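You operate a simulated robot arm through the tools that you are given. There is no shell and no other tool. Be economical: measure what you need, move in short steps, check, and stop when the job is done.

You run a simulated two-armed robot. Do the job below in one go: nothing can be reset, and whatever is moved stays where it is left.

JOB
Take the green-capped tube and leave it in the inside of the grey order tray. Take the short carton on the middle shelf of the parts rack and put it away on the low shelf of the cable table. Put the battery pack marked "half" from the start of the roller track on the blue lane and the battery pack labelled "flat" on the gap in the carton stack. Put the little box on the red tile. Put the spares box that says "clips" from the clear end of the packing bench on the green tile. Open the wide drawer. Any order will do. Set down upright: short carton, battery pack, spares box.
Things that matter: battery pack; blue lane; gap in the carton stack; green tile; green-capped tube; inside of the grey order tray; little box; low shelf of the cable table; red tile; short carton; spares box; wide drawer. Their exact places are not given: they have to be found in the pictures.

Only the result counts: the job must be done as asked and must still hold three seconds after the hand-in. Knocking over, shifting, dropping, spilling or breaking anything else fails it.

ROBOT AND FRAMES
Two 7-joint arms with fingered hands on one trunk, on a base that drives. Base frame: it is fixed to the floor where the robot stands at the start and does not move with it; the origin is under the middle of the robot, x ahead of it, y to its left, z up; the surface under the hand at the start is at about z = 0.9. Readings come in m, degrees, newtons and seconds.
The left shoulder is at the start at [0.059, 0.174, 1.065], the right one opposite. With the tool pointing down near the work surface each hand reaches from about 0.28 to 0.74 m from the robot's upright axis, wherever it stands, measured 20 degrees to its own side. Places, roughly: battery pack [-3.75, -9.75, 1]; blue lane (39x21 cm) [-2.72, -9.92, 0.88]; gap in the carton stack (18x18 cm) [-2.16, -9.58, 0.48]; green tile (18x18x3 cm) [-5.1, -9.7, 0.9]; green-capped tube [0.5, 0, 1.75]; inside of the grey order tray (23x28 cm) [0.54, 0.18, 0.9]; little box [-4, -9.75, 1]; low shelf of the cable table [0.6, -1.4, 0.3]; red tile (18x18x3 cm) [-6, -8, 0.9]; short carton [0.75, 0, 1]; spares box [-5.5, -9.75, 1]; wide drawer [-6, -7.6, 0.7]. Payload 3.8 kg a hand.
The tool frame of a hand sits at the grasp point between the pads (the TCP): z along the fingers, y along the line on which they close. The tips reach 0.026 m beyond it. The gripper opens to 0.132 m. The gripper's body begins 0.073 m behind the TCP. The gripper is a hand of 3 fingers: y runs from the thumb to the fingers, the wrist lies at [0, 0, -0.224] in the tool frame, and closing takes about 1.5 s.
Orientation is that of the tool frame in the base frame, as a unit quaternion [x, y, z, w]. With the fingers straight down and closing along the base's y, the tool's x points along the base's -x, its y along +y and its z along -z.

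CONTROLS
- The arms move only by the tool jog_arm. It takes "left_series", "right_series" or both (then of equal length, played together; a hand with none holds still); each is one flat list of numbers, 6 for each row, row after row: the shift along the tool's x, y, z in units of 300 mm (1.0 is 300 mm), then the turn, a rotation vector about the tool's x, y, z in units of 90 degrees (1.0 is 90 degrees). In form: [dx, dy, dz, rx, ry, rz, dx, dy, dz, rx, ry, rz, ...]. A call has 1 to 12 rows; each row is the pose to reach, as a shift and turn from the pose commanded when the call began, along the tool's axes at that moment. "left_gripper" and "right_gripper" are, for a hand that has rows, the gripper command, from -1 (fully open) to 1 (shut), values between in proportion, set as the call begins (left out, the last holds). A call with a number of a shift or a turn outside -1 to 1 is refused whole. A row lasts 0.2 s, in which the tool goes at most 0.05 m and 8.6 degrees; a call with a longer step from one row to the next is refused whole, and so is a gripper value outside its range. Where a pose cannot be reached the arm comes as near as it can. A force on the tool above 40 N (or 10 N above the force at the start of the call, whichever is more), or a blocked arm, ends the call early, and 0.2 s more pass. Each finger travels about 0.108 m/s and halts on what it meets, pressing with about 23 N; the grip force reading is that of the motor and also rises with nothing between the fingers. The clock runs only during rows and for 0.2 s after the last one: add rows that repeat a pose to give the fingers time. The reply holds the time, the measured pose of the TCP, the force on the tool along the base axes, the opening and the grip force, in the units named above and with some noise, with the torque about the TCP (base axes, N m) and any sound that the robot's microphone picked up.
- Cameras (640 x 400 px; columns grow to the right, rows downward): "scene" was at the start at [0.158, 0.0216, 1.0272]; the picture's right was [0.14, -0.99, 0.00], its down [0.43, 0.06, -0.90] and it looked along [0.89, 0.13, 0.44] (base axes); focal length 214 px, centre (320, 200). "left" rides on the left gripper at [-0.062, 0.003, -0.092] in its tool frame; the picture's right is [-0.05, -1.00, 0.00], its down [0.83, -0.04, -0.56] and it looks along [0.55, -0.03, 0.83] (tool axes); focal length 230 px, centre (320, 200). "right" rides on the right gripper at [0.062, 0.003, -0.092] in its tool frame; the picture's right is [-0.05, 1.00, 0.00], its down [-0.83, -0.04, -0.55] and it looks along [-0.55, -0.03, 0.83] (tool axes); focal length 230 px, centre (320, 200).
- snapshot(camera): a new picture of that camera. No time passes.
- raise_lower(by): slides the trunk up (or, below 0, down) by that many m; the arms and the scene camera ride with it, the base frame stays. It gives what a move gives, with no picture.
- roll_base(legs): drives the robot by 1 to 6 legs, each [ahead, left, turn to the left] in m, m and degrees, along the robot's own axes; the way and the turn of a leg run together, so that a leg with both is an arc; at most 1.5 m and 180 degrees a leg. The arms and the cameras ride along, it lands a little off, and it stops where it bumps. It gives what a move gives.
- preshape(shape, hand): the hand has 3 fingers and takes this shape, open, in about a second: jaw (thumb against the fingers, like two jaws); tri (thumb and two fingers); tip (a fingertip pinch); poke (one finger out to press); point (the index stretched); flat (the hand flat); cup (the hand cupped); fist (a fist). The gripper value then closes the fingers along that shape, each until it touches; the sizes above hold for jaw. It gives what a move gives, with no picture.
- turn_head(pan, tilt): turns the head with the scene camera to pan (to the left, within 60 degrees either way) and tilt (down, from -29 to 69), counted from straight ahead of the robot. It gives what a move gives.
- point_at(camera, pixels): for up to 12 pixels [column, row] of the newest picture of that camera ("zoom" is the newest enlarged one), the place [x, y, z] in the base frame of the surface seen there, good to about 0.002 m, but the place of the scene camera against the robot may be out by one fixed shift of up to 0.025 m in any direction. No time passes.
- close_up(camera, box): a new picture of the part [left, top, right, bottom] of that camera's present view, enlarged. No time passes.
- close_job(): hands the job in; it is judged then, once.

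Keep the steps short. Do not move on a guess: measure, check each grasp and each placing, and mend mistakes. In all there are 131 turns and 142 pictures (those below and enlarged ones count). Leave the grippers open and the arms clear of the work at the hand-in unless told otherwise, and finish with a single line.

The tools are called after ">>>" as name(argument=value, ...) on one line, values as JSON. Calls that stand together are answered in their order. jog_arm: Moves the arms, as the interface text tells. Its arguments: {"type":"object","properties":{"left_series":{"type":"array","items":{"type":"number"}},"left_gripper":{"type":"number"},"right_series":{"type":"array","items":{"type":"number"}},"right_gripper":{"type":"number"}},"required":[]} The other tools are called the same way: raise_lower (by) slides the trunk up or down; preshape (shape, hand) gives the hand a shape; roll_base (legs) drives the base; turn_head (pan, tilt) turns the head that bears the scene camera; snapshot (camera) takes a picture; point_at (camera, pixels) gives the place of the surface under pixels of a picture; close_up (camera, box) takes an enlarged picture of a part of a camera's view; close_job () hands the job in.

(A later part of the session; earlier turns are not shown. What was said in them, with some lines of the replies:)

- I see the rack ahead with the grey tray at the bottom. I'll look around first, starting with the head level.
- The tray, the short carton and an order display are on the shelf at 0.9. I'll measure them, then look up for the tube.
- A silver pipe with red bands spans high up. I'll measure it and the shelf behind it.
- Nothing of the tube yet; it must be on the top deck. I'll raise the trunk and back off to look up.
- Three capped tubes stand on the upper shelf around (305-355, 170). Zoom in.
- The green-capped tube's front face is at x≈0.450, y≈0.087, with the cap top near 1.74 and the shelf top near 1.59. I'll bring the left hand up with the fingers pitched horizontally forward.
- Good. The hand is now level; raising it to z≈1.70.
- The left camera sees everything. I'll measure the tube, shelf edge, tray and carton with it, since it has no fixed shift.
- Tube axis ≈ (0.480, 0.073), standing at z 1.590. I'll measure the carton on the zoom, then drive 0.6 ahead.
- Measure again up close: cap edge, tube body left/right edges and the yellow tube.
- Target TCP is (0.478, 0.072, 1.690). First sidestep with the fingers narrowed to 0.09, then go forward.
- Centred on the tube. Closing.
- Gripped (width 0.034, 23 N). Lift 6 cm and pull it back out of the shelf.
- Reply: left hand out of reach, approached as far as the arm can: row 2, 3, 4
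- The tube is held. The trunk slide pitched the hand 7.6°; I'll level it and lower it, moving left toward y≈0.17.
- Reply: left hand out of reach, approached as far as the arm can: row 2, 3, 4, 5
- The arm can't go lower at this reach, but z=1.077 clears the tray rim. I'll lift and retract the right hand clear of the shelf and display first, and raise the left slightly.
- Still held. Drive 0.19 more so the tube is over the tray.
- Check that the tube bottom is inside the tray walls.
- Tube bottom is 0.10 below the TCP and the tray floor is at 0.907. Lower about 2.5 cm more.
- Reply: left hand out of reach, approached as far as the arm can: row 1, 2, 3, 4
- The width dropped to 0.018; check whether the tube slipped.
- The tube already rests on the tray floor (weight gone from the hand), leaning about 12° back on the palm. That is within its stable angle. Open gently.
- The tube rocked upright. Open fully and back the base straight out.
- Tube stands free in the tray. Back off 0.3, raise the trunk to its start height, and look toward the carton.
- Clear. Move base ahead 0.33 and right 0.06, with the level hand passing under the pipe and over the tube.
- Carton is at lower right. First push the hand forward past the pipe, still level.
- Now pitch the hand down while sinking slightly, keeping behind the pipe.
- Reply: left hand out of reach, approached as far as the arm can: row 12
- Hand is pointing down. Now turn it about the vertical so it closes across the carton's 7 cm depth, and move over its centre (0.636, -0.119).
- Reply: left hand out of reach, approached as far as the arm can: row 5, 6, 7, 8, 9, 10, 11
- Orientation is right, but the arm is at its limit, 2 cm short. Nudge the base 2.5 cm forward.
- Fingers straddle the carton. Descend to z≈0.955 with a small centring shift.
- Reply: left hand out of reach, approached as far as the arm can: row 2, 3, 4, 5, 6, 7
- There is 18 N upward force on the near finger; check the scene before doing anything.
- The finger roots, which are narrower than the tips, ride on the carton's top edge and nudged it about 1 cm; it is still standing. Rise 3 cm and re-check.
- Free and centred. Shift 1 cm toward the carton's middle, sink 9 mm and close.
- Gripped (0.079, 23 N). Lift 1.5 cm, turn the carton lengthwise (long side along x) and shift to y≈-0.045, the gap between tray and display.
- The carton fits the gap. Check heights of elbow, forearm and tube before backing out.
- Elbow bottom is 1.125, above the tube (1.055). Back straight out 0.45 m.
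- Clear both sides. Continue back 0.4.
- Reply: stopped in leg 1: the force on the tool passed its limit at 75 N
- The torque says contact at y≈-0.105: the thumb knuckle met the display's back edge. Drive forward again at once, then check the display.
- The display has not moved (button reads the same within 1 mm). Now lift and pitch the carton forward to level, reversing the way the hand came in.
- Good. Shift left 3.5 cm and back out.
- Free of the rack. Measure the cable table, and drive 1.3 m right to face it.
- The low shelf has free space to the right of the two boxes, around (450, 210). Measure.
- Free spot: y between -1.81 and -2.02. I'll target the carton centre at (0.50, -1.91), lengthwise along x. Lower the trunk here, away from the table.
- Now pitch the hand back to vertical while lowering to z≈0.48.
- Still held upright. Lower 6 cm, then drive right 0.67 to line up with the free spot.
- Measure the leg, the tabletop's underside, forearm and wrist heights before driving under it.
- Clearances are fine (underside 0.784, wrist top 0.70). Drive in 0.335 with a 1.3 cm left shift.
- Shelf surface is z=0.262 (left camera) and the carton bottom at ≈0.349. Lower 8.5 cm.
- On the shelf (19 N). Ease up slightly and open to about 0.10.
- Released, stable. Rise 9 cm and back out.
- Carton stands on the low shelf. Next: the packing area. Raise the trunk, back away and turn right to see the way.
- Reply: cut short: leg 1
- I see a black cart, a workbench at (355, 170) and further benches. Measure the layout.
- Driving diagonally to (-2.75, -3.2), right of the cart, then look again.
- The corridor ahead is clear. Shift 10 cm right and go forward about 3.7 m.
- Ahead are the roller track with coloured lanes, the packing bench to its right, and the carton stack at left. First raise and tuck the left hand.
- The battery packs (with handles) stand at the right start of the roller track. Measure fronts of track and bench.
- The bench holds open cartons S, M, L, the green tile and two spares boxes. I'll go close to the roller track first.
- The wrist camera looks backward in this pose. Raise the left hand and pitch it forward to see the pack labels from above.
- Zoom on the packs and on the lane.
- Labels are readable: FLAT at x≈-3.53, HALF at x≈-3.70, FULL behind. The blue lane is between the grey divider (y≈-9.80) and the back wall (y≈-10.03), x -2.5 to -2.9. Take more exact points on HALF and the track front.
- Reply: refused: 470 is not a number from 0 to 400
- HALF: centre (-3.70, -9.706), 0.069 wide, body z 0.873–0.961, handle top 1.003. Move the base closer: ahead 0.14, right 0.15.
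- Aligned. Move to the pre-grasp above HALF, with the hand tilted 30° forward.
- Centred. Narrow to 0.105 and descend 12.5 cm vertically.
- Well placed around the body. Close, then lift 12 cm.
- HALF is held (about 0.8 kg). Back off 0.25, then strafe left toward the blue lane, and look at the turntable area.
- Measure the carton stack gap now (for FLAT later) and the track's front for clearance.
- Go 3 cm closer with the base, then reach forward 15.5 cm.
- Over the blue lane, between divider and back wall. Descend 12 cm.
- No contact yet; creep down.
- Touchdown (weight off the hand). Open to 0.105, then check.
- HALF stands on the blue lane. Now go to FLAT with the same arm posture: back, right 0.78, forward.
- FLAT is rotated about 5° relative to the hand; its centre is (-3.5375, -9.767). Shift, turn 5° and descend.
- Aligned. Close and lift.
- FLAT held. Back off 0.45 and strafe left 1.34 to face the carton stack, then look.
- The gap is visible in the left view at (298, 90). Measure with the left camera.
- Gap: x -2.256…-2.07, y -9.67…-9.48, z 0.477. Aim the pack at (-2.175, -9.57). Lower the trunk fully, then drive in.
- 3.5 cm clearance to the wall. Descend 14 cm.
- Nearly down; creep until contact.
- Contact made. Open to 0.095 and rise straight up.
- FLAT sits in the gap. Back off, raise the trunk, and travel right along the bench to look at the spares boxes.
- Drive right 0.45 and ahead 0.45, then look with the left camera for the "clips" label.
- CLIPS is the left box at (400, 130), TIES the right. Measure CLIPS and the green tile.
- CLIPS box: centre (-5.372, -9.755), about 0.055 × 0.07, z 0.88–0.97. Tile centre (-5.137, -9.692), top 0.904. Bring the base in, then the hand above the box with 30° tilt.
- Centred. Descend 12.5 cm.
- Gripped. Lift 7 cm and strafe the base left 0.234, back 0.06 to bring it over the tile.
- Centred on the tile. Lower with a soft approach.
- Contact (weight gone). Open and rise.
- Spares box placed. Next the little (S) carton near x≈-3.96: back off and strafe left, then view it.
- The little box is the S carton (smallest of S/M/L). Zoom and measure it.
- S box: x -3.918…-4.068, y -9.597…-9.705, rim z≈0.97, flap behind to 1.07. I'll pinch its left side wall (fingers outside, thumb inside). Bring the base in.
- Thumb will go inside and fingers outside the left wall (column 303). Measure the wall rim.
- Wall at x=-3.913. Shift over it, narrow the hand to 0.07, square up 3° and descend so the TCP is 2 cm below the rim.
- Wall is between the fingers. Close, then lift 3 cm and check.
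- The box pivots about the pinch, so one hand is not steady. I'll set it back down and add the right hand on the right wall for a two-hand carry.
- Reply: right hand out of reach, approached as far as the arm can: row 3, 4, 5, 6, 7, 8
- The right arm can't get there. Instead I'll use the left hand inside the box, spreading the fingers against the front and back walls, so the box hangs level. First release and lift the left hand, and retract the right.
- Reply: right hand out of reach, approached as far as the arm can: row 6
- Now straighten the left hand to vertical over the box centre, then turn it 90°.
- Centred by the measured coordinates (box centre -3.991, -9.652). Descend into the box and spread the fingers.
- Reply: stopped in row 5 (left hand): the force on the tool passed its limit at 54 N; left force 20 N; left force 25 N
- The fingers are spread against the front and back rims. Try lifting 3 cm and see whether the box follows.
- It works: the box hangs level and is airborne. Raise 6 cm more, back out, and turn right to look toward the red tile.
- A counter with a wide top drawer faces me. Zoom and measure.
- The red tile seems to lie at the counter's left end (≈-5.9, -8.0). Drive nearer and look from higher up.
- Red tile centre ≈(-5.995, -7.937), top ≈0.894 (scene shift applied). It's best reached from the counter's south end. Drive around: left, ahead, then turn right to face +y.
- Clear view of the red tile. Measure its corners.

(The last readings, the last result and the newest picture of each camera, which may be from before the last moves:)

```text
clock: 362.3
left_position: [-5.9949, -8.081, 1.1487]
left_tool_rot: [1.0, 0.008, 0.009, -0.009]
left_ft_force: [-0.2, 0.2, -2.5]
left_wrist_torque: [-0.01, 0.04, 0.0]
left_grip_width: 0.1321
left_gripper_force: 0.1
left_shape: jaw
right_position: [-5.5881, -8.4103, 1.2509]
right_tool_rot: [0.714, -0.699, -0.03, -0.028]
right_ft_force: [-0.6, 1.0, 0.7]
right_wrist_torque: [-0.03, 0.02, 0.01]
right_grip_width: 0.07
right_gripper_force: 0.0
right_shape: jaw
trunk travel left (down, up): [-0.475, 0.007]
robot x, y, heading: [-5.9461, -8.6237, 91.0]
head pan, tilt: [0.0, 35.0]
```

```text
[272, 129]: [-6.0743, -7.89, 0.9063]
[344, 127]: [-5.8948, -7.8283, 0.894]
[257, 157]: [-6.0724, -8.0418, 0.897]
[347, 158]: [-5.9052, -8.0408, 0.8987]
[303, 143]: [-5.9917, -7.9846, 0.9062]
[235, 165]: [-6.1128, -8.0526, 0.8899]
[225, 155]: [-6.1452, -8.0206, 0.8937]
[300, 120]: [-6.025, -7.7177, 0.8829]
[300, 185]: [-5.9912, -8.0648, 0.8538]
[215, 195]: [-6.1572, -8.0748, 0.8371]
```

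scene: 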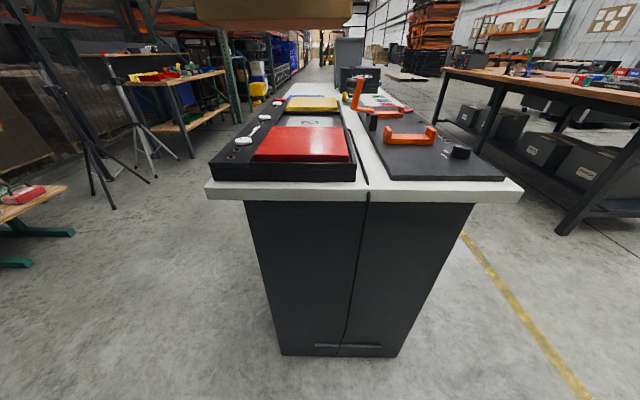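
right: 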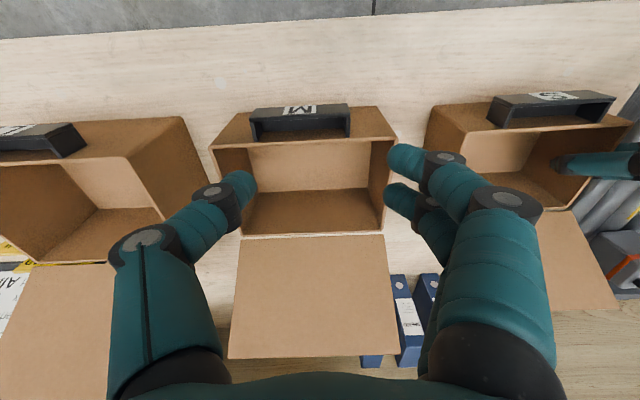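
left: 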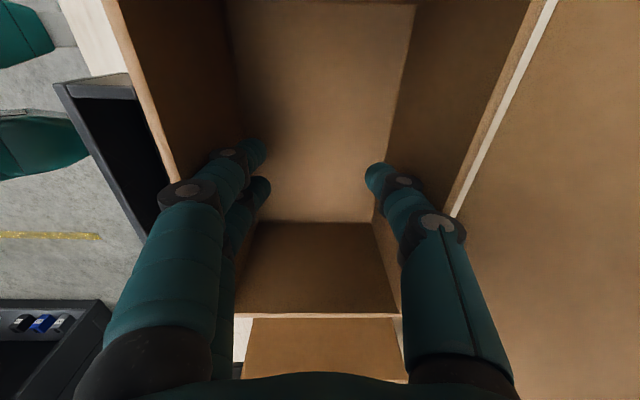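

Corrected tile centre (-5.976, -7.95). Move ahead 0.13 and right 0.018, lower the trunk 0.1.

>>> roll_base(legs=[[0.13, -0.018, -0.8]])

>>> raise_lower(by=-0.1)

>>> snapshot(camera="scene")

```text
clock: 363.6
left_position: [-5.9715, -7.9511, 1.1508]
left_tool_rot: [1.0, 0.0, 0.009, -0.009]
left_ft_force: [-0.6, 0.6, -1.4]
left_wrist_torque: [0.01, 0.02, -0.02]
left_grip_width: 0.1317
left_gripper_force: 0.1
left_shape: jaw
right_position: [-5.5676, -8.289, 1.2513]
right_tool_rot: [0.709, -0.704, -0.031, -0.029]
right_ft_force: [-0.4, -0.6, 0.1]
right_wrist_torque: [0.07, -0.01, -0.02]
right_grip_width: 0.07
right_gripper_force: 0.0
right_shape: jaw
trunk travel left (down, up): [-0.475, 0.007]
robot x, y, heading: [-5.9241, -8.4932, 90.1]
head pan, tilt: [0.0, 35.0]
```

```text
clock: 364.9
left_position: [-5.97, -7.9524, 1.0507]
left_tool_rot: [1.0, 0.001, 0.009, -0.009]
left_ft_force: [0.5, -0.2, -1.5]
left_wrist_torque: [-0.01, 0.0, 0.01]
left_grip_width: 0.1318
left_gripper_force: 0.1
left_shape: jaw
right_position: [-5.5689, -8.2881, 1.1508]
right_tool_rot: [0.709, -0.704, -0.03, -0.029]
right_ft_force: [0.1, 0.3, -0.3]
right_wrist_torque: [0.02, 0.02, 0.0]
right_grip_width: 0.0699
right_gripper_force: 0.1
right_shape: jaw
trunk travel left (down, up): [-0.375, 0.107]
robot x, y, heading: [-5.9199, -8.4925, 90.4]
head pan, tilt: [0.0, 35.0]
```

```text
20 pictures are left
```

scene: 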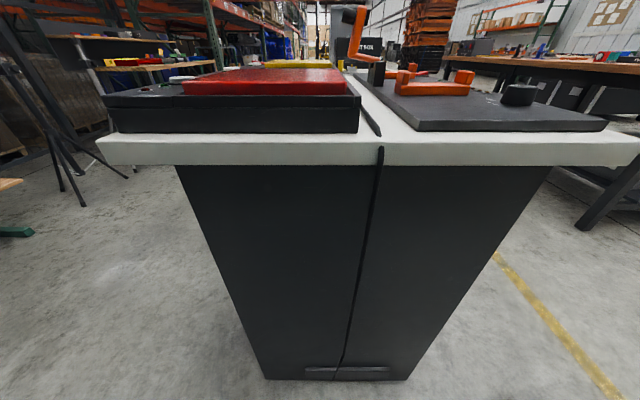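

Lower 8 cm toward the tile, then creep to contact.

>>> jog_arm(left_series=[-0.015, 0, 0.07, 0, 0, 0, -0.015, 0, 0.14, 0, 0, 0, -0.015, 0, 0.2, 0, 0, 0, -0.015, 0, 0.24, 0, 0, 0, -0.015, 0, 0.26, 0, 0, 0, -0.015, 0, 0.27, 0, 0, 0, -0.015, 0, 0.275, 0, 0, 0, -0.015, 0, 0.28, 0, 0, 0])

>>> snapshot(camera="left")

```text
clock: 366.7
left_position: [-5.9724, -7.9495, 0.9681]
left_tool_rot: [1.0, 0.0, 0.01, -0.011]
left_ft_force: [1.4, 0.0, 5.0]
left_wrist_torque: [0.41, 0.16, -0.17]
left_grip_width: 0.1321
left_gripper_force: 0.0
left_shape: jaw
right_position: [-5.5683, -8.2885, 1.1503]
right_tool_rot: [0.708, -0.705, -0.029, -0.029]
right_ft_force: [0.7, 0.3, 1.0]
right_wrist_torque: [-0.04, 0.0, -0.01]
right_grip_width: 0.0701
right_gripper_force: 0.1
right_shape: jaw
trunk travel left (down, up): [-0.375, 0.107]
robot x, y, heading: [-5.9235, -8.4942, 90.3]
head pan, tilt: [0.0, 35.0]
```

```text
19 pictures are left
```

left: 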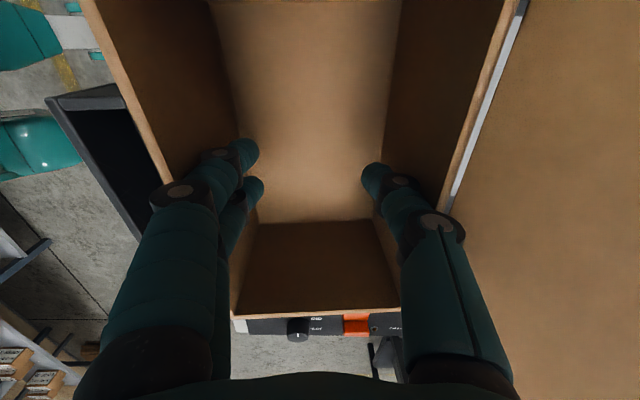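

Box rests on the tile. Relax the fingers to about 0.08 and rise.

>>> jog_arm(left_series=[0, 0, 0, 0, 0, 0, 0, 0, 0, 0, 0, 0, 0, 0, 0, 0, 0, 0, 0, 0, -0.03, 0, 0, 0, 0, 0, -0.06, 0, 0, 0, 0, 0, -0.1, 0, 0, 0], left_gripper=-0.2)

>>> snapshot(camera="left")

```text
clock: 368.1
left_position: [-5.9745, -7.9508, 0.9968]
left_tool_rot: [1.0, 0.001, 0.008, -0.009]
left_ft_force: [-0.4, 0.7, 0.0]
left_wrist_torque: [-0.03, -0.02, 0.01]
left_grip_width: 0.0
left_gripper_force: 22.8
left_shape: jaw
right_position: [-5.5688, -8.2874, 1.1516]
right_tool_rot: [0.708, -0.705, -0.029, -0.028]
right_ft_force: [0.7, 0.9, 0.1]
right_wrist_torque: [0.0, 0.01, 0.01]
right_grip_width: 0.0701
right_gripper_force: 0.0
right_shape: jaw
trunk travel left (down, up): [-0.375, 0.107]
robot x, y, heading: [-5.9216, -8.4957, 90.6]
head pan, tilt: [0.0, 35.0]
```

```text
18 pictures are left
```

left: 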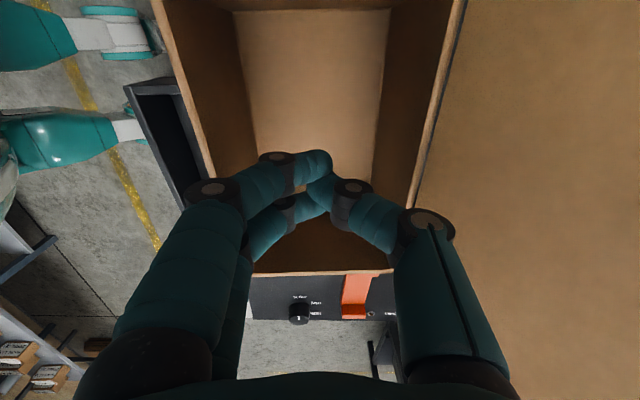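

Released; the box stays on the tile. Rise clear.

>>> jog_arm(left_series=[0, 0, -0.12, 0, 0, 0, 0, 0, -0.25, 0, 0, 0, 0, 0, -0.38, 0, 0, 0, 0, 0, -0.45, 0, 0, 0], left_gripper=-0.2)

>>> roll_base(legs=[[-0.35, 0, 0]])

>>> snapshot(camera="scene")

```text
clock: 369.1
left_position: [-5.9781, -7.9536, 1.1318]
left_tool_rot: [1.0, 0.001, 0.009, -0.009]
left_ft_force: [-1.1, 0.0, -0.4]
left_wrist_torque: [0.01, -0.02, 0.0]
left_grip_width: 0.0
left_gripper_force: 23.2
left_shape: jaw
right_position: [-5.5681, -8.2879, 1.1505]
right_tool_rot: [0.708, -0.705, -0.03, -0.028]
right_ft_force: [-0.4, 0.3, 0.1]
right_wrist_torque: [-0.01, 0.02, -0.01]
right_grip_width: 0.0697
right_gripper_force: 0.1
right_shape: jaw
trunk travel left (down, up): [-0.375, 0.107]
robot x, y, heading: [-5.9205, -8.4962, 90.1]
head pan, tilt: [0.0, 35.0]
```

```text
clock: 371.4
left_position: [-5.9766, -8.296, 1.1313]
left_tool_rot: [1.0, 0.0, 0.009, -0.009]
left_ft_force: [-0.6, -0.3, -0.9]
left_wrist_torque: [0.04, -0.03, 0.03]
left_grip_width: 0.0001
left_gripper_force: 23.2
left_shape: jaw
right_position: [-5.5663, -8.629, 1.1523]
right_tool_rot: [0.709, -0.704, -0.029, -0.029]
right_ft_force: [0.4, -0.3, 0.3]
right_wrist_torque: [0.01, -0.02, 0.01]
right_grip_width: 0.0701
right_gripper_force: 0.0
right_shape: jaw
trunk travel left (down, up): [-0.375, 0.107]
robot x, y, heading: [-5.9207, -8.832, 90.2]
head pan, tilt: [0.0, 35.0]
```

```text
17 pictures are left
```

scene: 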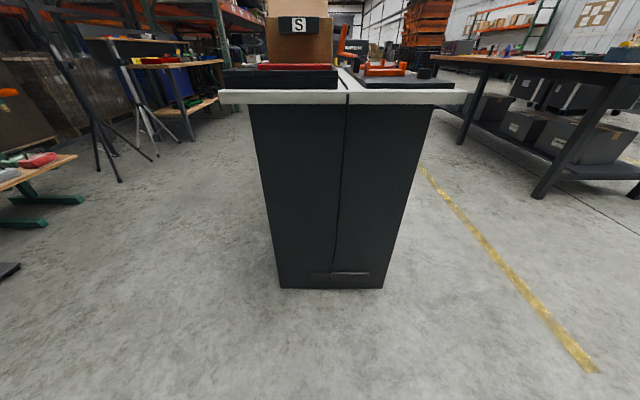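

Box sits on the red tile. Now find the wide drawer, likely on the counter's west side. Measure the free space there.

>>> turn_head(pan=25, tilt=20)

>>> snapshot(camera="scene")

>>> point_at(camera="scene", pixels=[[390, 100], [380, 220], [220, 190], [285, 175], [170, 205], [320, 150], [60, 240], [230, 165]])

```text
clock: 372.3
left_position: [-5.9756, -8.2955, 1.1304]
left_tool_rot: [1.0, 0.0, 0.009, -0.009]
left_ft_force: [-0.1, -0.3, 0.4]
left_wrist_torque: [0.01, 0.01, 0.01]
left_grip_width: 0.0
left_gripper_force: 23.1
left_shape: jaw
right_position: [-5.5683, -8.6297, 1.1512]
right_tool_rot: [0.709, -0.704, -0.03, -0.028]
right_ft_force: [-0.1, -0.5, 0.1]
right_wrist_torque: [0.01, -0.05, -0.02]
right_grip_width: 0.0701
right_gripper_force: 0.1
right_shape: jaw
trunk travel left (down, up): [-0.375, 0.107]
robot x, y, heading: [-5.9231, -8.8346, 89.9]
head pan, tilt: [25.0, 20.0]
```

```text
16 pictures are left
```

scene: 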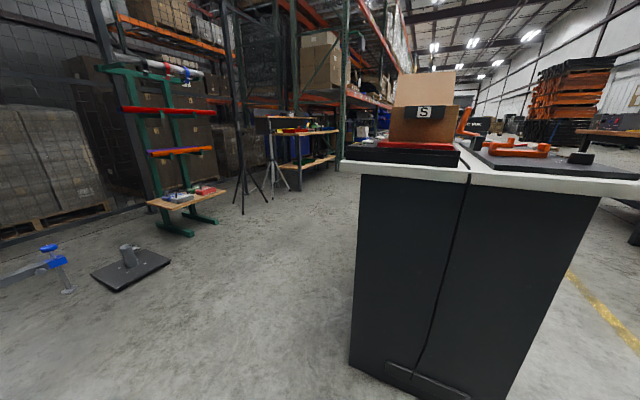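

```text
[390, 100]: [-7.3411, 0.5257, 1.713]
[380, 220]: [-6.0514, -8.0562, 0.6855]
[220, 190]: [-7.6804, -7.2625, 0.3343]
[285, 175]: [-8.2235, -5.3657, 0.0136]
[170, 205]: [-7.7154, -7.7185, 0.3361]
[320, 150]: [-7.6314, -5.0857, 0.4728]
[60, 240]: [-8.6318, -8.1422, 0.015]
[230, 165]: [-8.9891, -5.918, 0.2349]
```

>>> point_at(camera="scene", pixels=[[117, 291], [170, 263], [92, 274], [65, 290], [185, 232], [240, 212], [200, 222], [362, 175], [345, 165], [130, 255]])

```text
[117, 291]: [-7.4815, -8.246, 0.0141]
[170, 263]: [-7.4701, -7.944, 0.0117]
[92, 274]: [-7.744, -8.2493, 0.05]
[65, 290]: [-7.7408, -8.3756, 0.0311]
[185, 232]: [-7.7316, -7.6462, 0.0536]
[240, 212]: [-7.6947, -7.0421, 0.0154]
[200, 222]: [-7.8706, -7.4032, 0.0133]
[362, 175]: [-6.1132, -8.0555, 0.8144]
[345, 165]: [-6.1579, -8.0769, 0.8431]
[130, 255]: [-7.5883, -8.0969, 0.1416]
```

Free corridor x -7.4…-6.2. Drive left 0.9, ahead 1.23, then turn right to face the counter's west side.

>>> roll_base(legs=[[0, 0.9, 0], [1.23, 0, 0], [0, 0, -45], [0, 0, -45]])

>>> turn_head(pan=0, tilt=35)

>>> snapshot(camera="scene")

```text
clock: 390.6
left_position: [-6.3154, -7.5249, 1.1306]
left_tool_rot: [0.715, -0.699, 0.012, 0.0]
left_ft_force: [0.6, 0.8, -0.8]
left_wrist_torque: [-0.02, 0.0, -0.02]
left_grip_width: 0.0002
left_gripper_force: 23.4
left_shape: jaw
right_position: [-6.6407, -7.941, 1.1497]
right_tool_rot: [-0.013, 0.999, 0.001, 0.041]
right_ft_force: [-0.4, -0.6, -1.3]
right_wrist_torque: [0.0, 0.01, 0.03]
right_grip_width: 0.0701
right_gripper_force: 0.1
right_shape: jaw
trunk travel left (down, up): [-0.375, 0.107]
robot x, y, heading: [-6.8515, -7.5902, 1.8]
head pan, tilt: [25.0, 20.0]
```

```text
clock: 391.5
left_position: [-6.3154, -7.5253, 1.1309]
left_tool_rot: [0.715, -0.699, 0.012, 0.0]
left_ft_force: [0.5, -0.6, 0.4]
left_wrist_torque: [0.03, 0.03, -0.02]
left_grip_width: 0.0
left_gripper_force: 23.5
left_shape: jaw
right_position: [-6.6402, -7.9403, 1.1515]
right_tool_rot: [-0.013, 0.999, 0.0, 0.041]
right_ft_force: [0.7, 1.3, -0.1]
right_wrist_torque: [0.01, 0.05, -0.01]
right_grip_width: 0.0704
right_gripper_force: 0.1
right_shape: jaw
trunk travel left (down, up): [-0.375, 0.107]
robot x, y, heading: [-6.8537, -7.5924, 1.8]
head pan, tilt: [0.0, 35.0]
```

```text
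15 pictures are left
```

scene: 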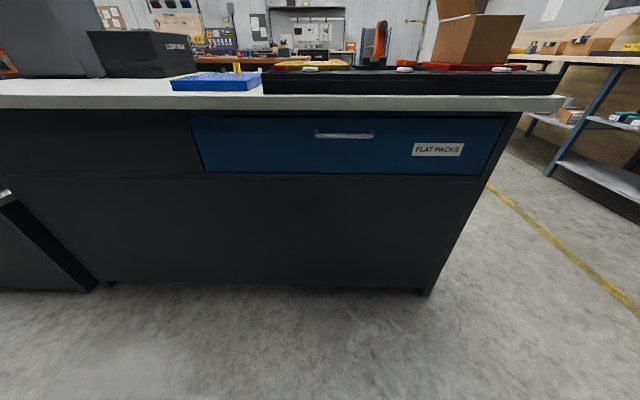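

The wide blue drawer ("FLAT PACKS") with a bar handle at (345, 134) is right ahead. Measure it.

>>> close_up(camera="scene", box=[285, 100, 405, 175])

>>> point_at(camera="scene", pixels=[[317, 135], [345, 135], [373, 135], [345, 150], [300, 135], [200, 140], [490, 150], [345, 103], [345, 125], [440, 150]])

```text
5.33 times, centred on (345, 138) of scene
```

zoom: 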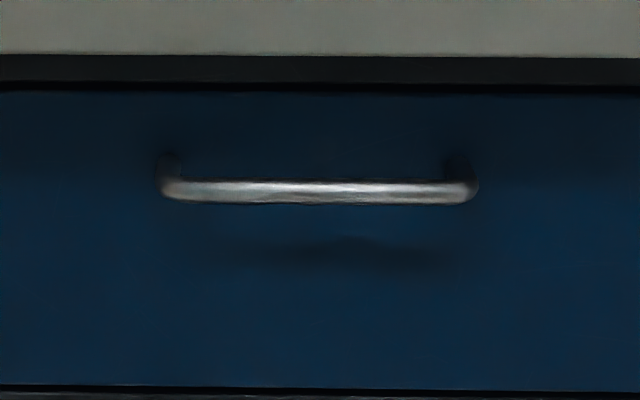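

```text
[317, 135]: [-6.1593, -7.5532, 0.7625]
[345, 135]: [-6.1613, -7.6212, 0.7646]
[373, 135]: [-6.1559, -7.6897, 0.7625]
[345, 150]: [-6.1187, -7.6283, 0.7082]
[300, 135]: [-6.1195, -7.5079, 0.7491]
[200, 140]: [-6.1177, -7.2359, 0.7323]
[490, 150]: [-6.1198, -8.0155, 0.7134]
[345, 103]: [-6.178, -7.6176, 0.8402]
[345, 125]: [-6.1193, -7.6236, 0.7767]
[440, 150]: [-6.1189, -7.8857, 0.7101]
```

Handle bar (shift-corrected): centre (-6.150, -7.635, 0.751), along y, drawer face at x -6.113. I'll use the right hand level, closing vertically. Lower the trunk, tuck the left hand, pitch the right hand forward.

>>> raise_lower(by=-0.25)

>>> jog_arm(left_series=[-0.03, 0.06, -0.06, 0, 0, 0, -0.06, 0.12, -0.12, 0, 0, 0, -0.09, 0.18, -0.18, 0, 0, 0, -0.12, 0.24, -0.24, 0, 0, 0, -0.15, 0.3, -0.3, 0, 0, 0, -0.18, 0.36, -0.36, 0, 0, 0, -0.2, 0.42, -0.42, 0, 0, 0, -0.22, 0.48, -0.48, 0, 0, 0, -0.22, 0.5, -0.5, 0, 0, 0, -0.22, 0.5, -0.5, 0, 0, 0, -0.22, 0.5, -0.5, 0, 0, 0], left_gripper=-1, right_series=[-0.082, 0.088, 0.037, 0, -0.086, 0, -0.164, 0.176, 0.074, 0, -0.172, 0, -0.246, 0.264, 0.112, 0, -0.259, 0, -0.328, 0.352, 0.149, 0, -0.345, 0, -0.41, 0.44, 0.186, 0, -0.431, 0, -0.493, 0.527, 0.223, 0, -0.517, 0, -0.575, 0.615, 0.26, 0, -0.603, 0, -0.657, 0.703, 0.297, 0, -0.69, 0, -0.739, 0.791, 0.335, 0, -0.776, 0, -0.821, 0.879, 0.372, 0, -0.862, 0, -0.903, 0.967, 0.409, 0, -0.948, 0])

>>> jog_arm(right_series=[0, 0, 0, 0, 0, 0.091, 0, 0, 0, 0, 0, 0.182, 0, 0, 0, 0, 0, 0.273, 0, 0, 0, 0, 0, 0.364, 0, 0, 0, 0, 0, 0.455, 0, 0, 0, 0, 0, 0.545, 0, 0, 0, 0, 0, 0.636, 0, 0, 0, 0, 0, 0.727, 0, 0, 0, 0, 0, 0.818, 0, 0, 0, 0, 0, 0.909, 0, 0, 0, 0, 0, 1, 0, 0, 0, 0, 0, 1])

>>> snapshot(camera="right")

```text
clock: 394.1
left_position: [-6.3162, -7.5248, 0.8812]
left_tool_rot: [0.715, -0.699, 0.013, -0.001]
left_ft_force: [-0.8, -0.5, 0.2]
left_wrist_torque: [-0.02, 0.02, 0.0]
left_grip_width: 0.0
left_gripper_force: 22.7
left_shape: jaw
right_position: [-6.6085, -7.9393, 0.8819]
right_tool_rot: [-0.013, 1.0, 0.001, -0.005]
right_ft_force: [-0.8, 0.1, -0.3]
right_wrist_torque: [-0.01, 0.01, -0.04]
right_grip_width: 0.07
right_gripper_force: 0.1
right_shape: jaw
trunk travel left (down, up): [-0.125, 0.357]
robot x, y, heading: [-6.8574, -7.5936, 1.7]
head pan, tilt: [0.0, 35.0]
```

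```text
clock: 396.7
left_position: [-6.4683, -7.4787, 0.9601]
left_tool_rot: [0.715, -0.699, 0.015, 0.0]
left_ft_force: [0.0, 0.4, -0.8]
left_wrist_torque: [-0.03, 0.0, -0.01]
left_grip_width: 0.1319
left_gripper_force: 0.0
left_shape: jaw
left hand out of reach, approached as far as the arm can: row 5, 6, 7, 8, 9, 10, 11
right_position: [-6.3299, -7.7065, 1.0039]
right_tool_rot: [-0.013, 0.565, 0.083, 0.821]
right_ft_force: [-0.8, -0.2, 0.5]
right_wrist_torque: [0.0, -0.01, -0.01]
right_grip_width: 0.0699
right_gripper_force: 0.0
right_shape: jaw
right hand out of reach, approached as far as the arm can: row 4, 5, 6, 7, 8, 9, 10, 11
trunk travel left (down, up): [-0.125, 0.357]
robot x, y, heading: [-6.8562, -7.5906, 1.2]
head pan, tilt: [0.0, 35.0]
stopped in row 11 (right hand): the arm was blocked; the commanded pose is now the measured one
```

```text
clock: 399.3
left_position: [-6.4684, -7.4779, 0.9603]
left_tool_rot: [0.717, -0.697, 0.013, 0.0]
left_ft_force: [-0.2, 0.7, 0.0]
left_wrist_torque: [0.0, 0.0, 0.02]
left_grip_width: 0.1319
left_gripper_force: 0.1
left_shape: jaw
right_position: [-6.3299, -7.7067, 1.0034]
right_tool_rot: [0.391, 0.408, 0.64, 0.521]
right_ft_force: [-0.4, -0.4, 0.6]
right_wrist_torque: [0.02, -0.02, 0.01]
right_grip_width: 0.0701
right_gripper_force: 0.0
right_shape: jaw
trunk travel left (down, up): [-0.125, 0.357]
robot x, y, heading: [-6.8574, -7.5881, 1.4]
head pan, tilt: [0.0, 35.0]
```

```text
13 pictures are left
```

right: 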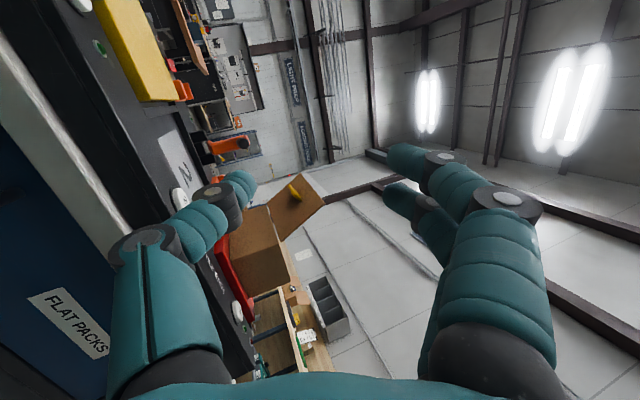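

The right hand ended pitched up; a level hand needs a lower shoulder. Lower the trunk fully and step back 5 cm.

>>> raise_lower(by=-0.125)

>>> roll_base(legs=[[-0.05, 0, -1.4]])

```text
clock: 400.8
left_position: [-6.4281, -7.4771, 0.8202]
left_tool_rot: [0.715, -0.698, -0.012, 0.029]
left_ft_force: [-0.2, -0.3, 0.5]
left_wrist_torque: [-0.02, -0.02, -0.03]
left_grip_width: 0.1319
left_gripper_force: 0.0
left_shape: jaw
right_position: [-6.2859, -7.7038, 0.8574]
right_tool_rot: [0.414, 0.428, 0.624, 0.506]
right_ft_force: [0.4, -0.5, 0.9]
right_wrist_torque: [0.02, 0.02, -0.01]
right_grip_width: 0.0699
right_gripper_force: 0.0
right_shape: jaw
trunk travel left (down, up): [0.0, 0.482]
robot x, y, heading: [-6.8545, -7.5933, 1.6]
head pan, tilt: [0.0, 35.0]
```

```text
clock: 401.7
left_position: [-6.4737, -7.4891, 0.8195]
left_tool_rot: [-0.706, 0.707, 0.013, -0.028]
left_ft_force: [-0.3, 0.0, 0.1]
left_wrist_torque: [0.0, -0.01, 0.0]
left_grip_width: 0.132
left_gripper_force: 0.1
left_shape: jaw
right_position: [-6.3378, -7.7188, 0.8569]
right_tool_rot: [0.419, 0.422, 0.617, 0.515]
right_ft_force: [0.0, -0.7, 0.3]
right_wrist_torque: [-0.01, 0.01, -0.01]
right_grip_width: 0.0701
right_gripper_force: 0.1
right_shape: jaw
trunk travel left (down, up): [0.0, 0.482]
robot x, y, heading: [-6.9048, -7.5912, 0.2]
head pan, tilt: [0.0, 35.0]
```

Now level the right hand (10° down), with fingers closing vertically, in front of the handle.

>>> jog_arm(right_series=[0.035, -0.075, 0.036, 0.05, -0.012, -0.01, 0.07, -0.151, 0.072, 0.099, -0.024, -0.019, 0.106, -0.226, 0.109, 0.149, -0.036, -0.029, 0.141, -0.301, 0.145, 0.198, -0.048, -0.038, 0.176, -0.377, 0.181, 0.248, -0.061, -0.048, 0.211, -0.452, 0.217, 0.297, -0.073, -0.057, 0.211, -0.452, 0.217, 0.297, -0.073, -0.057], right_gripper=0.3)

>>> snapshot(camera="right")

```text
clock: 403.3
left_position: [-6.4739, -7.489, 0.8193]
left_tool_rot: [-0.707, 0.707, 0.013, -0.029]
left_ft_force: [-0.7, 0.3, 0.3]
left_wrist_torque: [0.0, -0.04, 0.01]
left_grip_width: 0.1321
left_gripper_force: 0.1
left_shape: jaw
right_position: [-6.2505, -7.6963, 0.7523]
right_tool_rot: [0.542, 0.541, 0.455, 0.454]
right_ft_force: [0.2, -0.2, 0.6]
right_wrist_torque: [0.01, 0.0, 0.0]
right_grip_width: 0.0465
right_gripper_force: 0.0
right_shape: jaw
right hand out of reach, approached as far as the arm can: row 3, 4, 5, 6, 7
trunk travel left (down, up): [0.0, 0.482]
robot x, y, heading: [-6.9033, -7.5928, 0.2]
head pan, tilt: [0.0, 35.0]
```

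```text
12 pictures are left
```

right: 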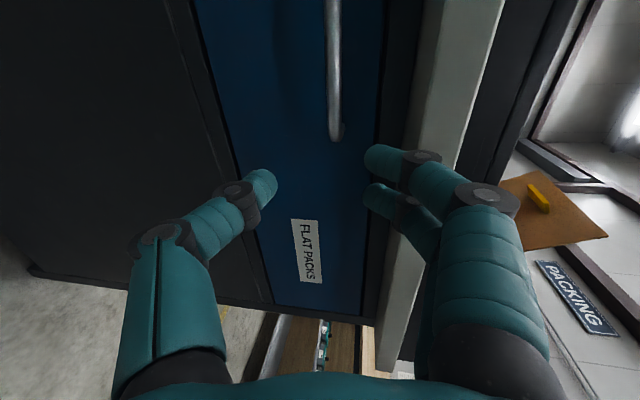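

Orientation is right; the hand is level with the bar but 5 cm too far right. Measure the bar with this camera.

>>> point_at(camera="right", pixels=[[335, 40], [335, 90], [335, 125], [337, 135], [335, 10], [290, 100], [450, 100], [408, 150], [425, 60]])

```text
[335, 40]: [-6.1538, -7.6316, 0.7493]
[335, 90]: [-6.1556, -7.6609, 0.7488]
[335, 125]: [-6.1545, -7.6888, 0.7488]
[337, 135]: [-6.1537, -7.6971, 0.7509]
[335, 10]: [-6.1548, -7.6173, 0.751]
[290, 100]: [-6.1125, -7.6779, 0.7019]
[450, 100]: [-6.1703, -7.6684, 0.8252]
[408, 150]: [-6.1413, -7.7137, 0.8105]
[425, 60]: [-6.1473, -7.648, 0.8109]
```

Bar: x -6.155, z 0.750. The TCP is level with it (0.752). Shift left 5 cm and drive in 9.2 cm.

>>> roll_base(legs=[[0, 0.05, 0], [0.092, 0, 0]])

>>> snapshot(camera="right")

```text
clock: 405.2
left_position: [-6.381, -7.438, 0.8187]
left_tool_rot: [-0.707, 0.707, 0.013, -0.029]
left_ft_force: [-0.7, 0.3, 0.5]
left_wrist_torque: [0.02, 0.02, -0.01]
left_grip_width: 0.132
left_gripper_force: 0.0
left_shape: jaw
right_position: [-6.1584, -7.6442, 0.7497]
right_tool_rot: [0.542, 0.543, 0.453, 0.454]
right_ft_force: [-5.8, 0.5, -17.5]
right_wrist_torque: [-0.04, -0.63, -0.01]
right_grip_width: 0.041
right_gripper_force: 0.1
right_shape: jaw
trunk travel left (down, up): [0.0, 0.482]
robot x, y, heading: [-6.8114, -7.5393, 0.1]
head pan, tilt: [0.0, 35.0]
```

```text
11 pictures are left
```

right: 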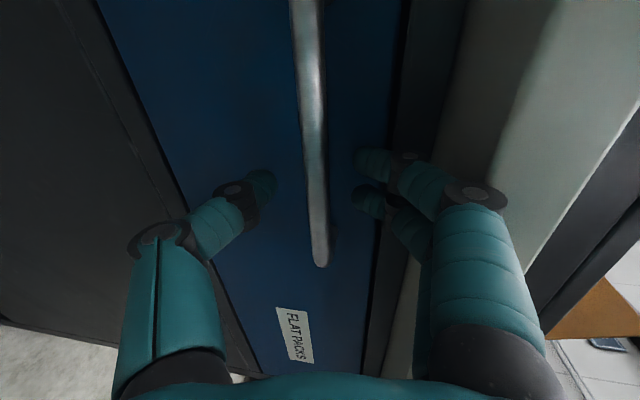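

The bar is between thumb and fingers; the upper knuckles lightly touch the counter edge. Close on the bar.

>>> jog_arm(right_series=[0, 0, 0, 0, 0, 0, 0, 0, 0, 0, 0, 0, 0, 0, 0, 0, 0, 0, 0, 0, 0, 0, 0, 0, 0, 0, 0, 0, 0, 0], right_gripper=1)

>>> snapshot(camera="right")

```text
clock: 406.4
left_position: [-6.3799, -7.4372, 0.8185]
left_tool_rot: [-0.707, 0.707, 0.013, -0.029]
left_ft_force: [-0.1, -0.6, 0.2]
left_wrist_torque: [0.0, -0.01, 0.01]
left_grip_width: 0.1317
left_gripper_force: 0.1
left_shape: jaw
right_position: [-6.158, -7.6442, 0.7478]
right_tool_rot: [0.543, 0.545, 0.451, 0.453]
right_ft_force: [-0.2, -0.6, -16.8]
right_wrist_torque: [0.03, 0.27, 0.02]
right_grip_width: 0.0038
right_gripper_force: 22.8
right_shape: jaw
trunk travel left (down, up): [0.0, 0.482]
robot x, y, heading: [-6.8105, -7.5389, 0.0]
head pan, tilt: [0.0, 35.0]
```

```text
10 pictures are left
```

right: 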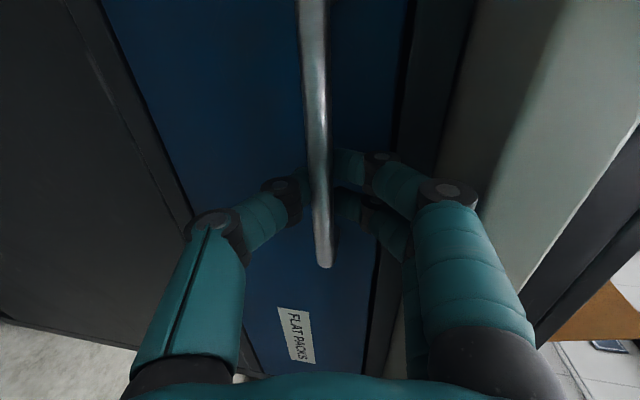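

The fingertips have closed around/behind the bar. Pull: drive back 0.12 and check.

>>> roll_base(legs=[[-0.12, 0, 0]])

>>> snapshot(camera="scene")

```text
clock: 407.6
left_position: [-6.5014, -7.4373, 0.8194]
left_tool_rot: [-0.706, 0.707, 0.013, -0.028]
left_ft_force: [0.8, 0.0, -0.2]
left_wrist_torque: [-0.04, 0.01, -0.02]
left_grip_width: 0.132
left_gripper_force: 0.0
left_shape: jaw
right_position: [-6.2787, -7.6453, 0.7488]
right_tool_rot: [0.543, 0.545, 0.452, 0.452]
right_ft_force: [-0.1, 2.5, -17.8]
right_wrist_torque: [0.01, 0.21, 0.04]
right_grip_width: 0.0027
right_gripper_force: 23.0
right_shape: jaw
trunk travel left (down, up): [0.0, 0.482]
robot x, y, heading: [-6.9307, -7.5377, 0.2]
head pan, tilt: [0.0, 35.0]
```

```text
9 pictures are left
```

scene: 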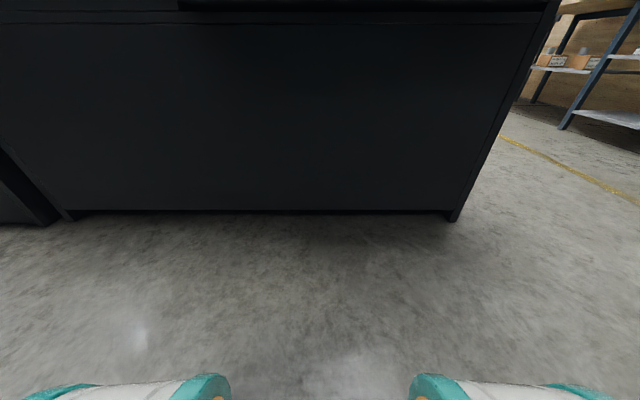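

Still loaded, so the bar is held. Look at the drawer.

>>> turn_head(pan=-10, tilt=5)

>>> snapshot(camera="scene")

```text
clock: 408.6
left_position: [-6.5012, -7.4378, 0.8195]
left_tool_rot: [-0.707, 0.707, 0.013, -0.03]
left_ft_force: [0.4, -0.3, -1.1]
left_wrist_torque: [-0.01, 0.02, -0.01]
left_grip_width: 0.1318
left_gripper_force: 0.0
left_shape: jaw
right_position: [-6.2783, -7.6436, 0.7463]
right_tool_rot: [0.544, 0.546, 0.45, 0.451]
right_ft_force: [0.2, 1.9, -15.4]
right_wrist_torque: [0.02, 0.16, 0.02]
right_grip_width: 0.0027
right_gripper_force: 23.3
right_shape: jaw
trunk travel left (down, up): [0.0, 0.482]
robot x, y, heading: [-6.9341, -7.534, 0.3]
head pan, tilt: [-10.0, 5.0]
```

```text
8 pictures are left
5 turns are left
```

scene: 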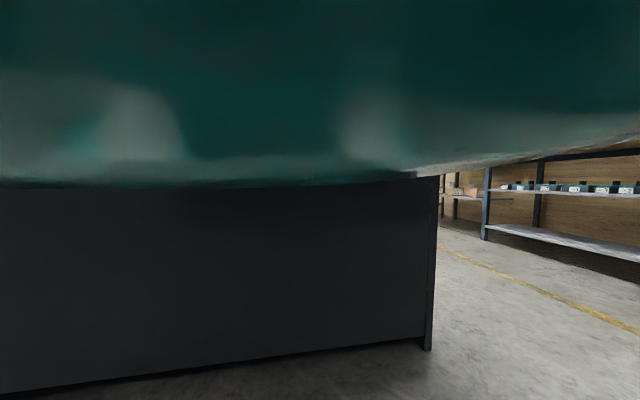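

Still holding. Pull another 0.22 m and look with the right camera.

>>> roll_base(legs=[[-0.22, 0, 0]])

>>> snapshot(camera="right")

>>> point_at(camera="right", pixels=[[290, 330], [270, 150], [320, 60], [450, 150], [560, 150]])

```text
clock: 410.3
left_position: [-6.7181, -7.4387, 0.8186]
left_tool_rot: [-0.706, 0.707, 0.012, -0.03]
left_ft_force: [-0.5, 0.2, -0.6]
left_wrist_torque: [0.06, -0.02, -0.01]
left_grip_width: 0.132
left_gripper_force: 0.1
left_shape: jaw
right_position: [-6.4966, -7.644, 0.7473]
right_tool_rot: [0.544, 0.546, 0.45, 0.452]
right_ft_force: [0.5, 10.9, -17.1]
right_wrist_torque: [0.02, 0.2, 0.11]
right_grip_width: 0.0021
right_gripper_force: 23.1
right_shape: jaw
trunk travel left (down, up): [0.0, 0.482]
robot x, y, heading: [-7.1432, -7.5419, -0.1]
head pan, tilt: [-10.0, 5.0]
```

```text
7 pictures are left
```

right: 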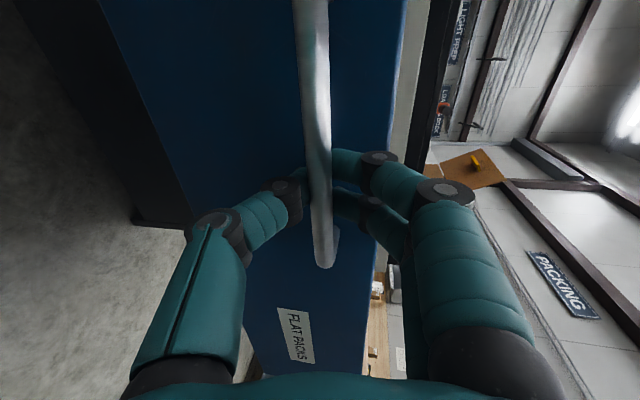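

```text
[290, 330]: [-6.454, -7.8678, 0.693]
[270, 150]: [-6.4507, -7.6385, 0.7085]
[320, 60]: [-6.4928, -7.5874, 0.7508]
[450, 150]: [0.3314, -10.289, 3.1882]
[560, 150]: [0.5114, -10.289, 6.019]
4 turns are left
```

The drawer is open by 0.34 m (face at x -6.452). Open the hand and withdraw straight back from the bar.

>>> jog_arm(right_series=[0, 0, 0, 0, 0, 0, 0, 0, 0, 0, 0, 0, 0, 0, 0, 0, 0, 0, 0, 0, 0, 0, 0, 0, 0, 0, 0, 0, 0, 0, 0, 0, 0, 0, 0, 0, 0, 0, -0.06, 0, 0, 0, 0, 0, -0.12, 0, 0, 0, 0, 0, -0.2, 0, 0, 0, 0, 0, -0.28, 0, 0, 0, 0, 0, -0.34, 0, 0, 0, 0, 0, -0.34, 0, 0, 0], right_gripper=-1)

>>> snapshot(camera="right")

>>> point_at(camera="right", pixels=[[300, 150], [325, 100], [320, 200], [300, 250]])

```text
clock: 412.9
left_position: [-6.7191, -7.4391, 0.818]
left_tool_rot: [-0.706, 0.708, 0.013, -0.029]
left_ft_force: [-0.1, -1.1, -0.2]
left_wrist_torque: [0.0, 0.0, 0.03]
left_grip_width: 0.1317
left_gripper_force: 0.0
left_shape: jaw
right_position: [-6.597, -7.6448, 0.7688]
right_tool_rot: [0.545, 0.543, 0.45, 0.453]
right_ft_force: [-0.1, 0.2, -0.3]
right_wrist_torque: [0.0, -0.02, -0.03]
right_grip_width: 0.1317
right_gripper_force: 0.0
right_shape: jaw
trunk travel left (down, up): [0.0, 0.482]
robot x, y, heading: [-7.1496, -7.5408, -0.2]
head pan, tilt: [-10.0, 5.0]
```

```text
6 pictures are left
```

right: 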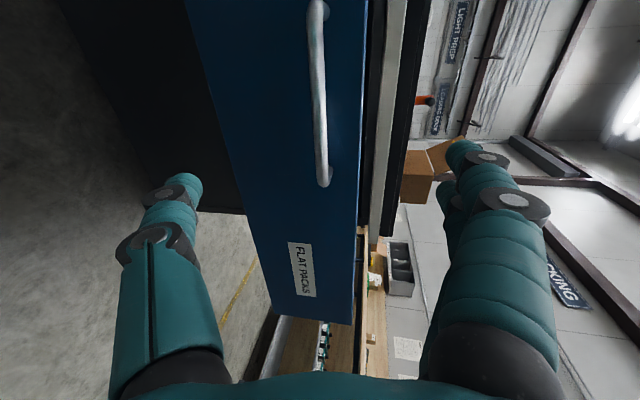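

```text
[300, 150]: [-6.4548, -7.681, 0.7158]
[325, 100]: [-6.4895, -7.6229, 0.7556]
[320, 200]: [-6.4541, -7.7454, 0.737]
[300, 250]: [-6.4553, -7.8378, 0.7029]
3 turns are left
```

The drawer stays open, the right hand is clear of the bar, both grippers are open, and all the pieces are placed. Handing in.

>>> close_job()

```text
The job is handed in.
```

I did every part of the job and handed it in: green-capped tube in the grey tray, short carton on the cable table's low shelf, "half" pack on the blue lane, "flat" pack in the stack gap, little box (I took this to be the carton marked "S") on the red tile, "clips" box on the green tile, and wide drawer pulled open 0.34 m; along the way the hand bumped the order display once, but its reading afterwards matched to about 1 mm.
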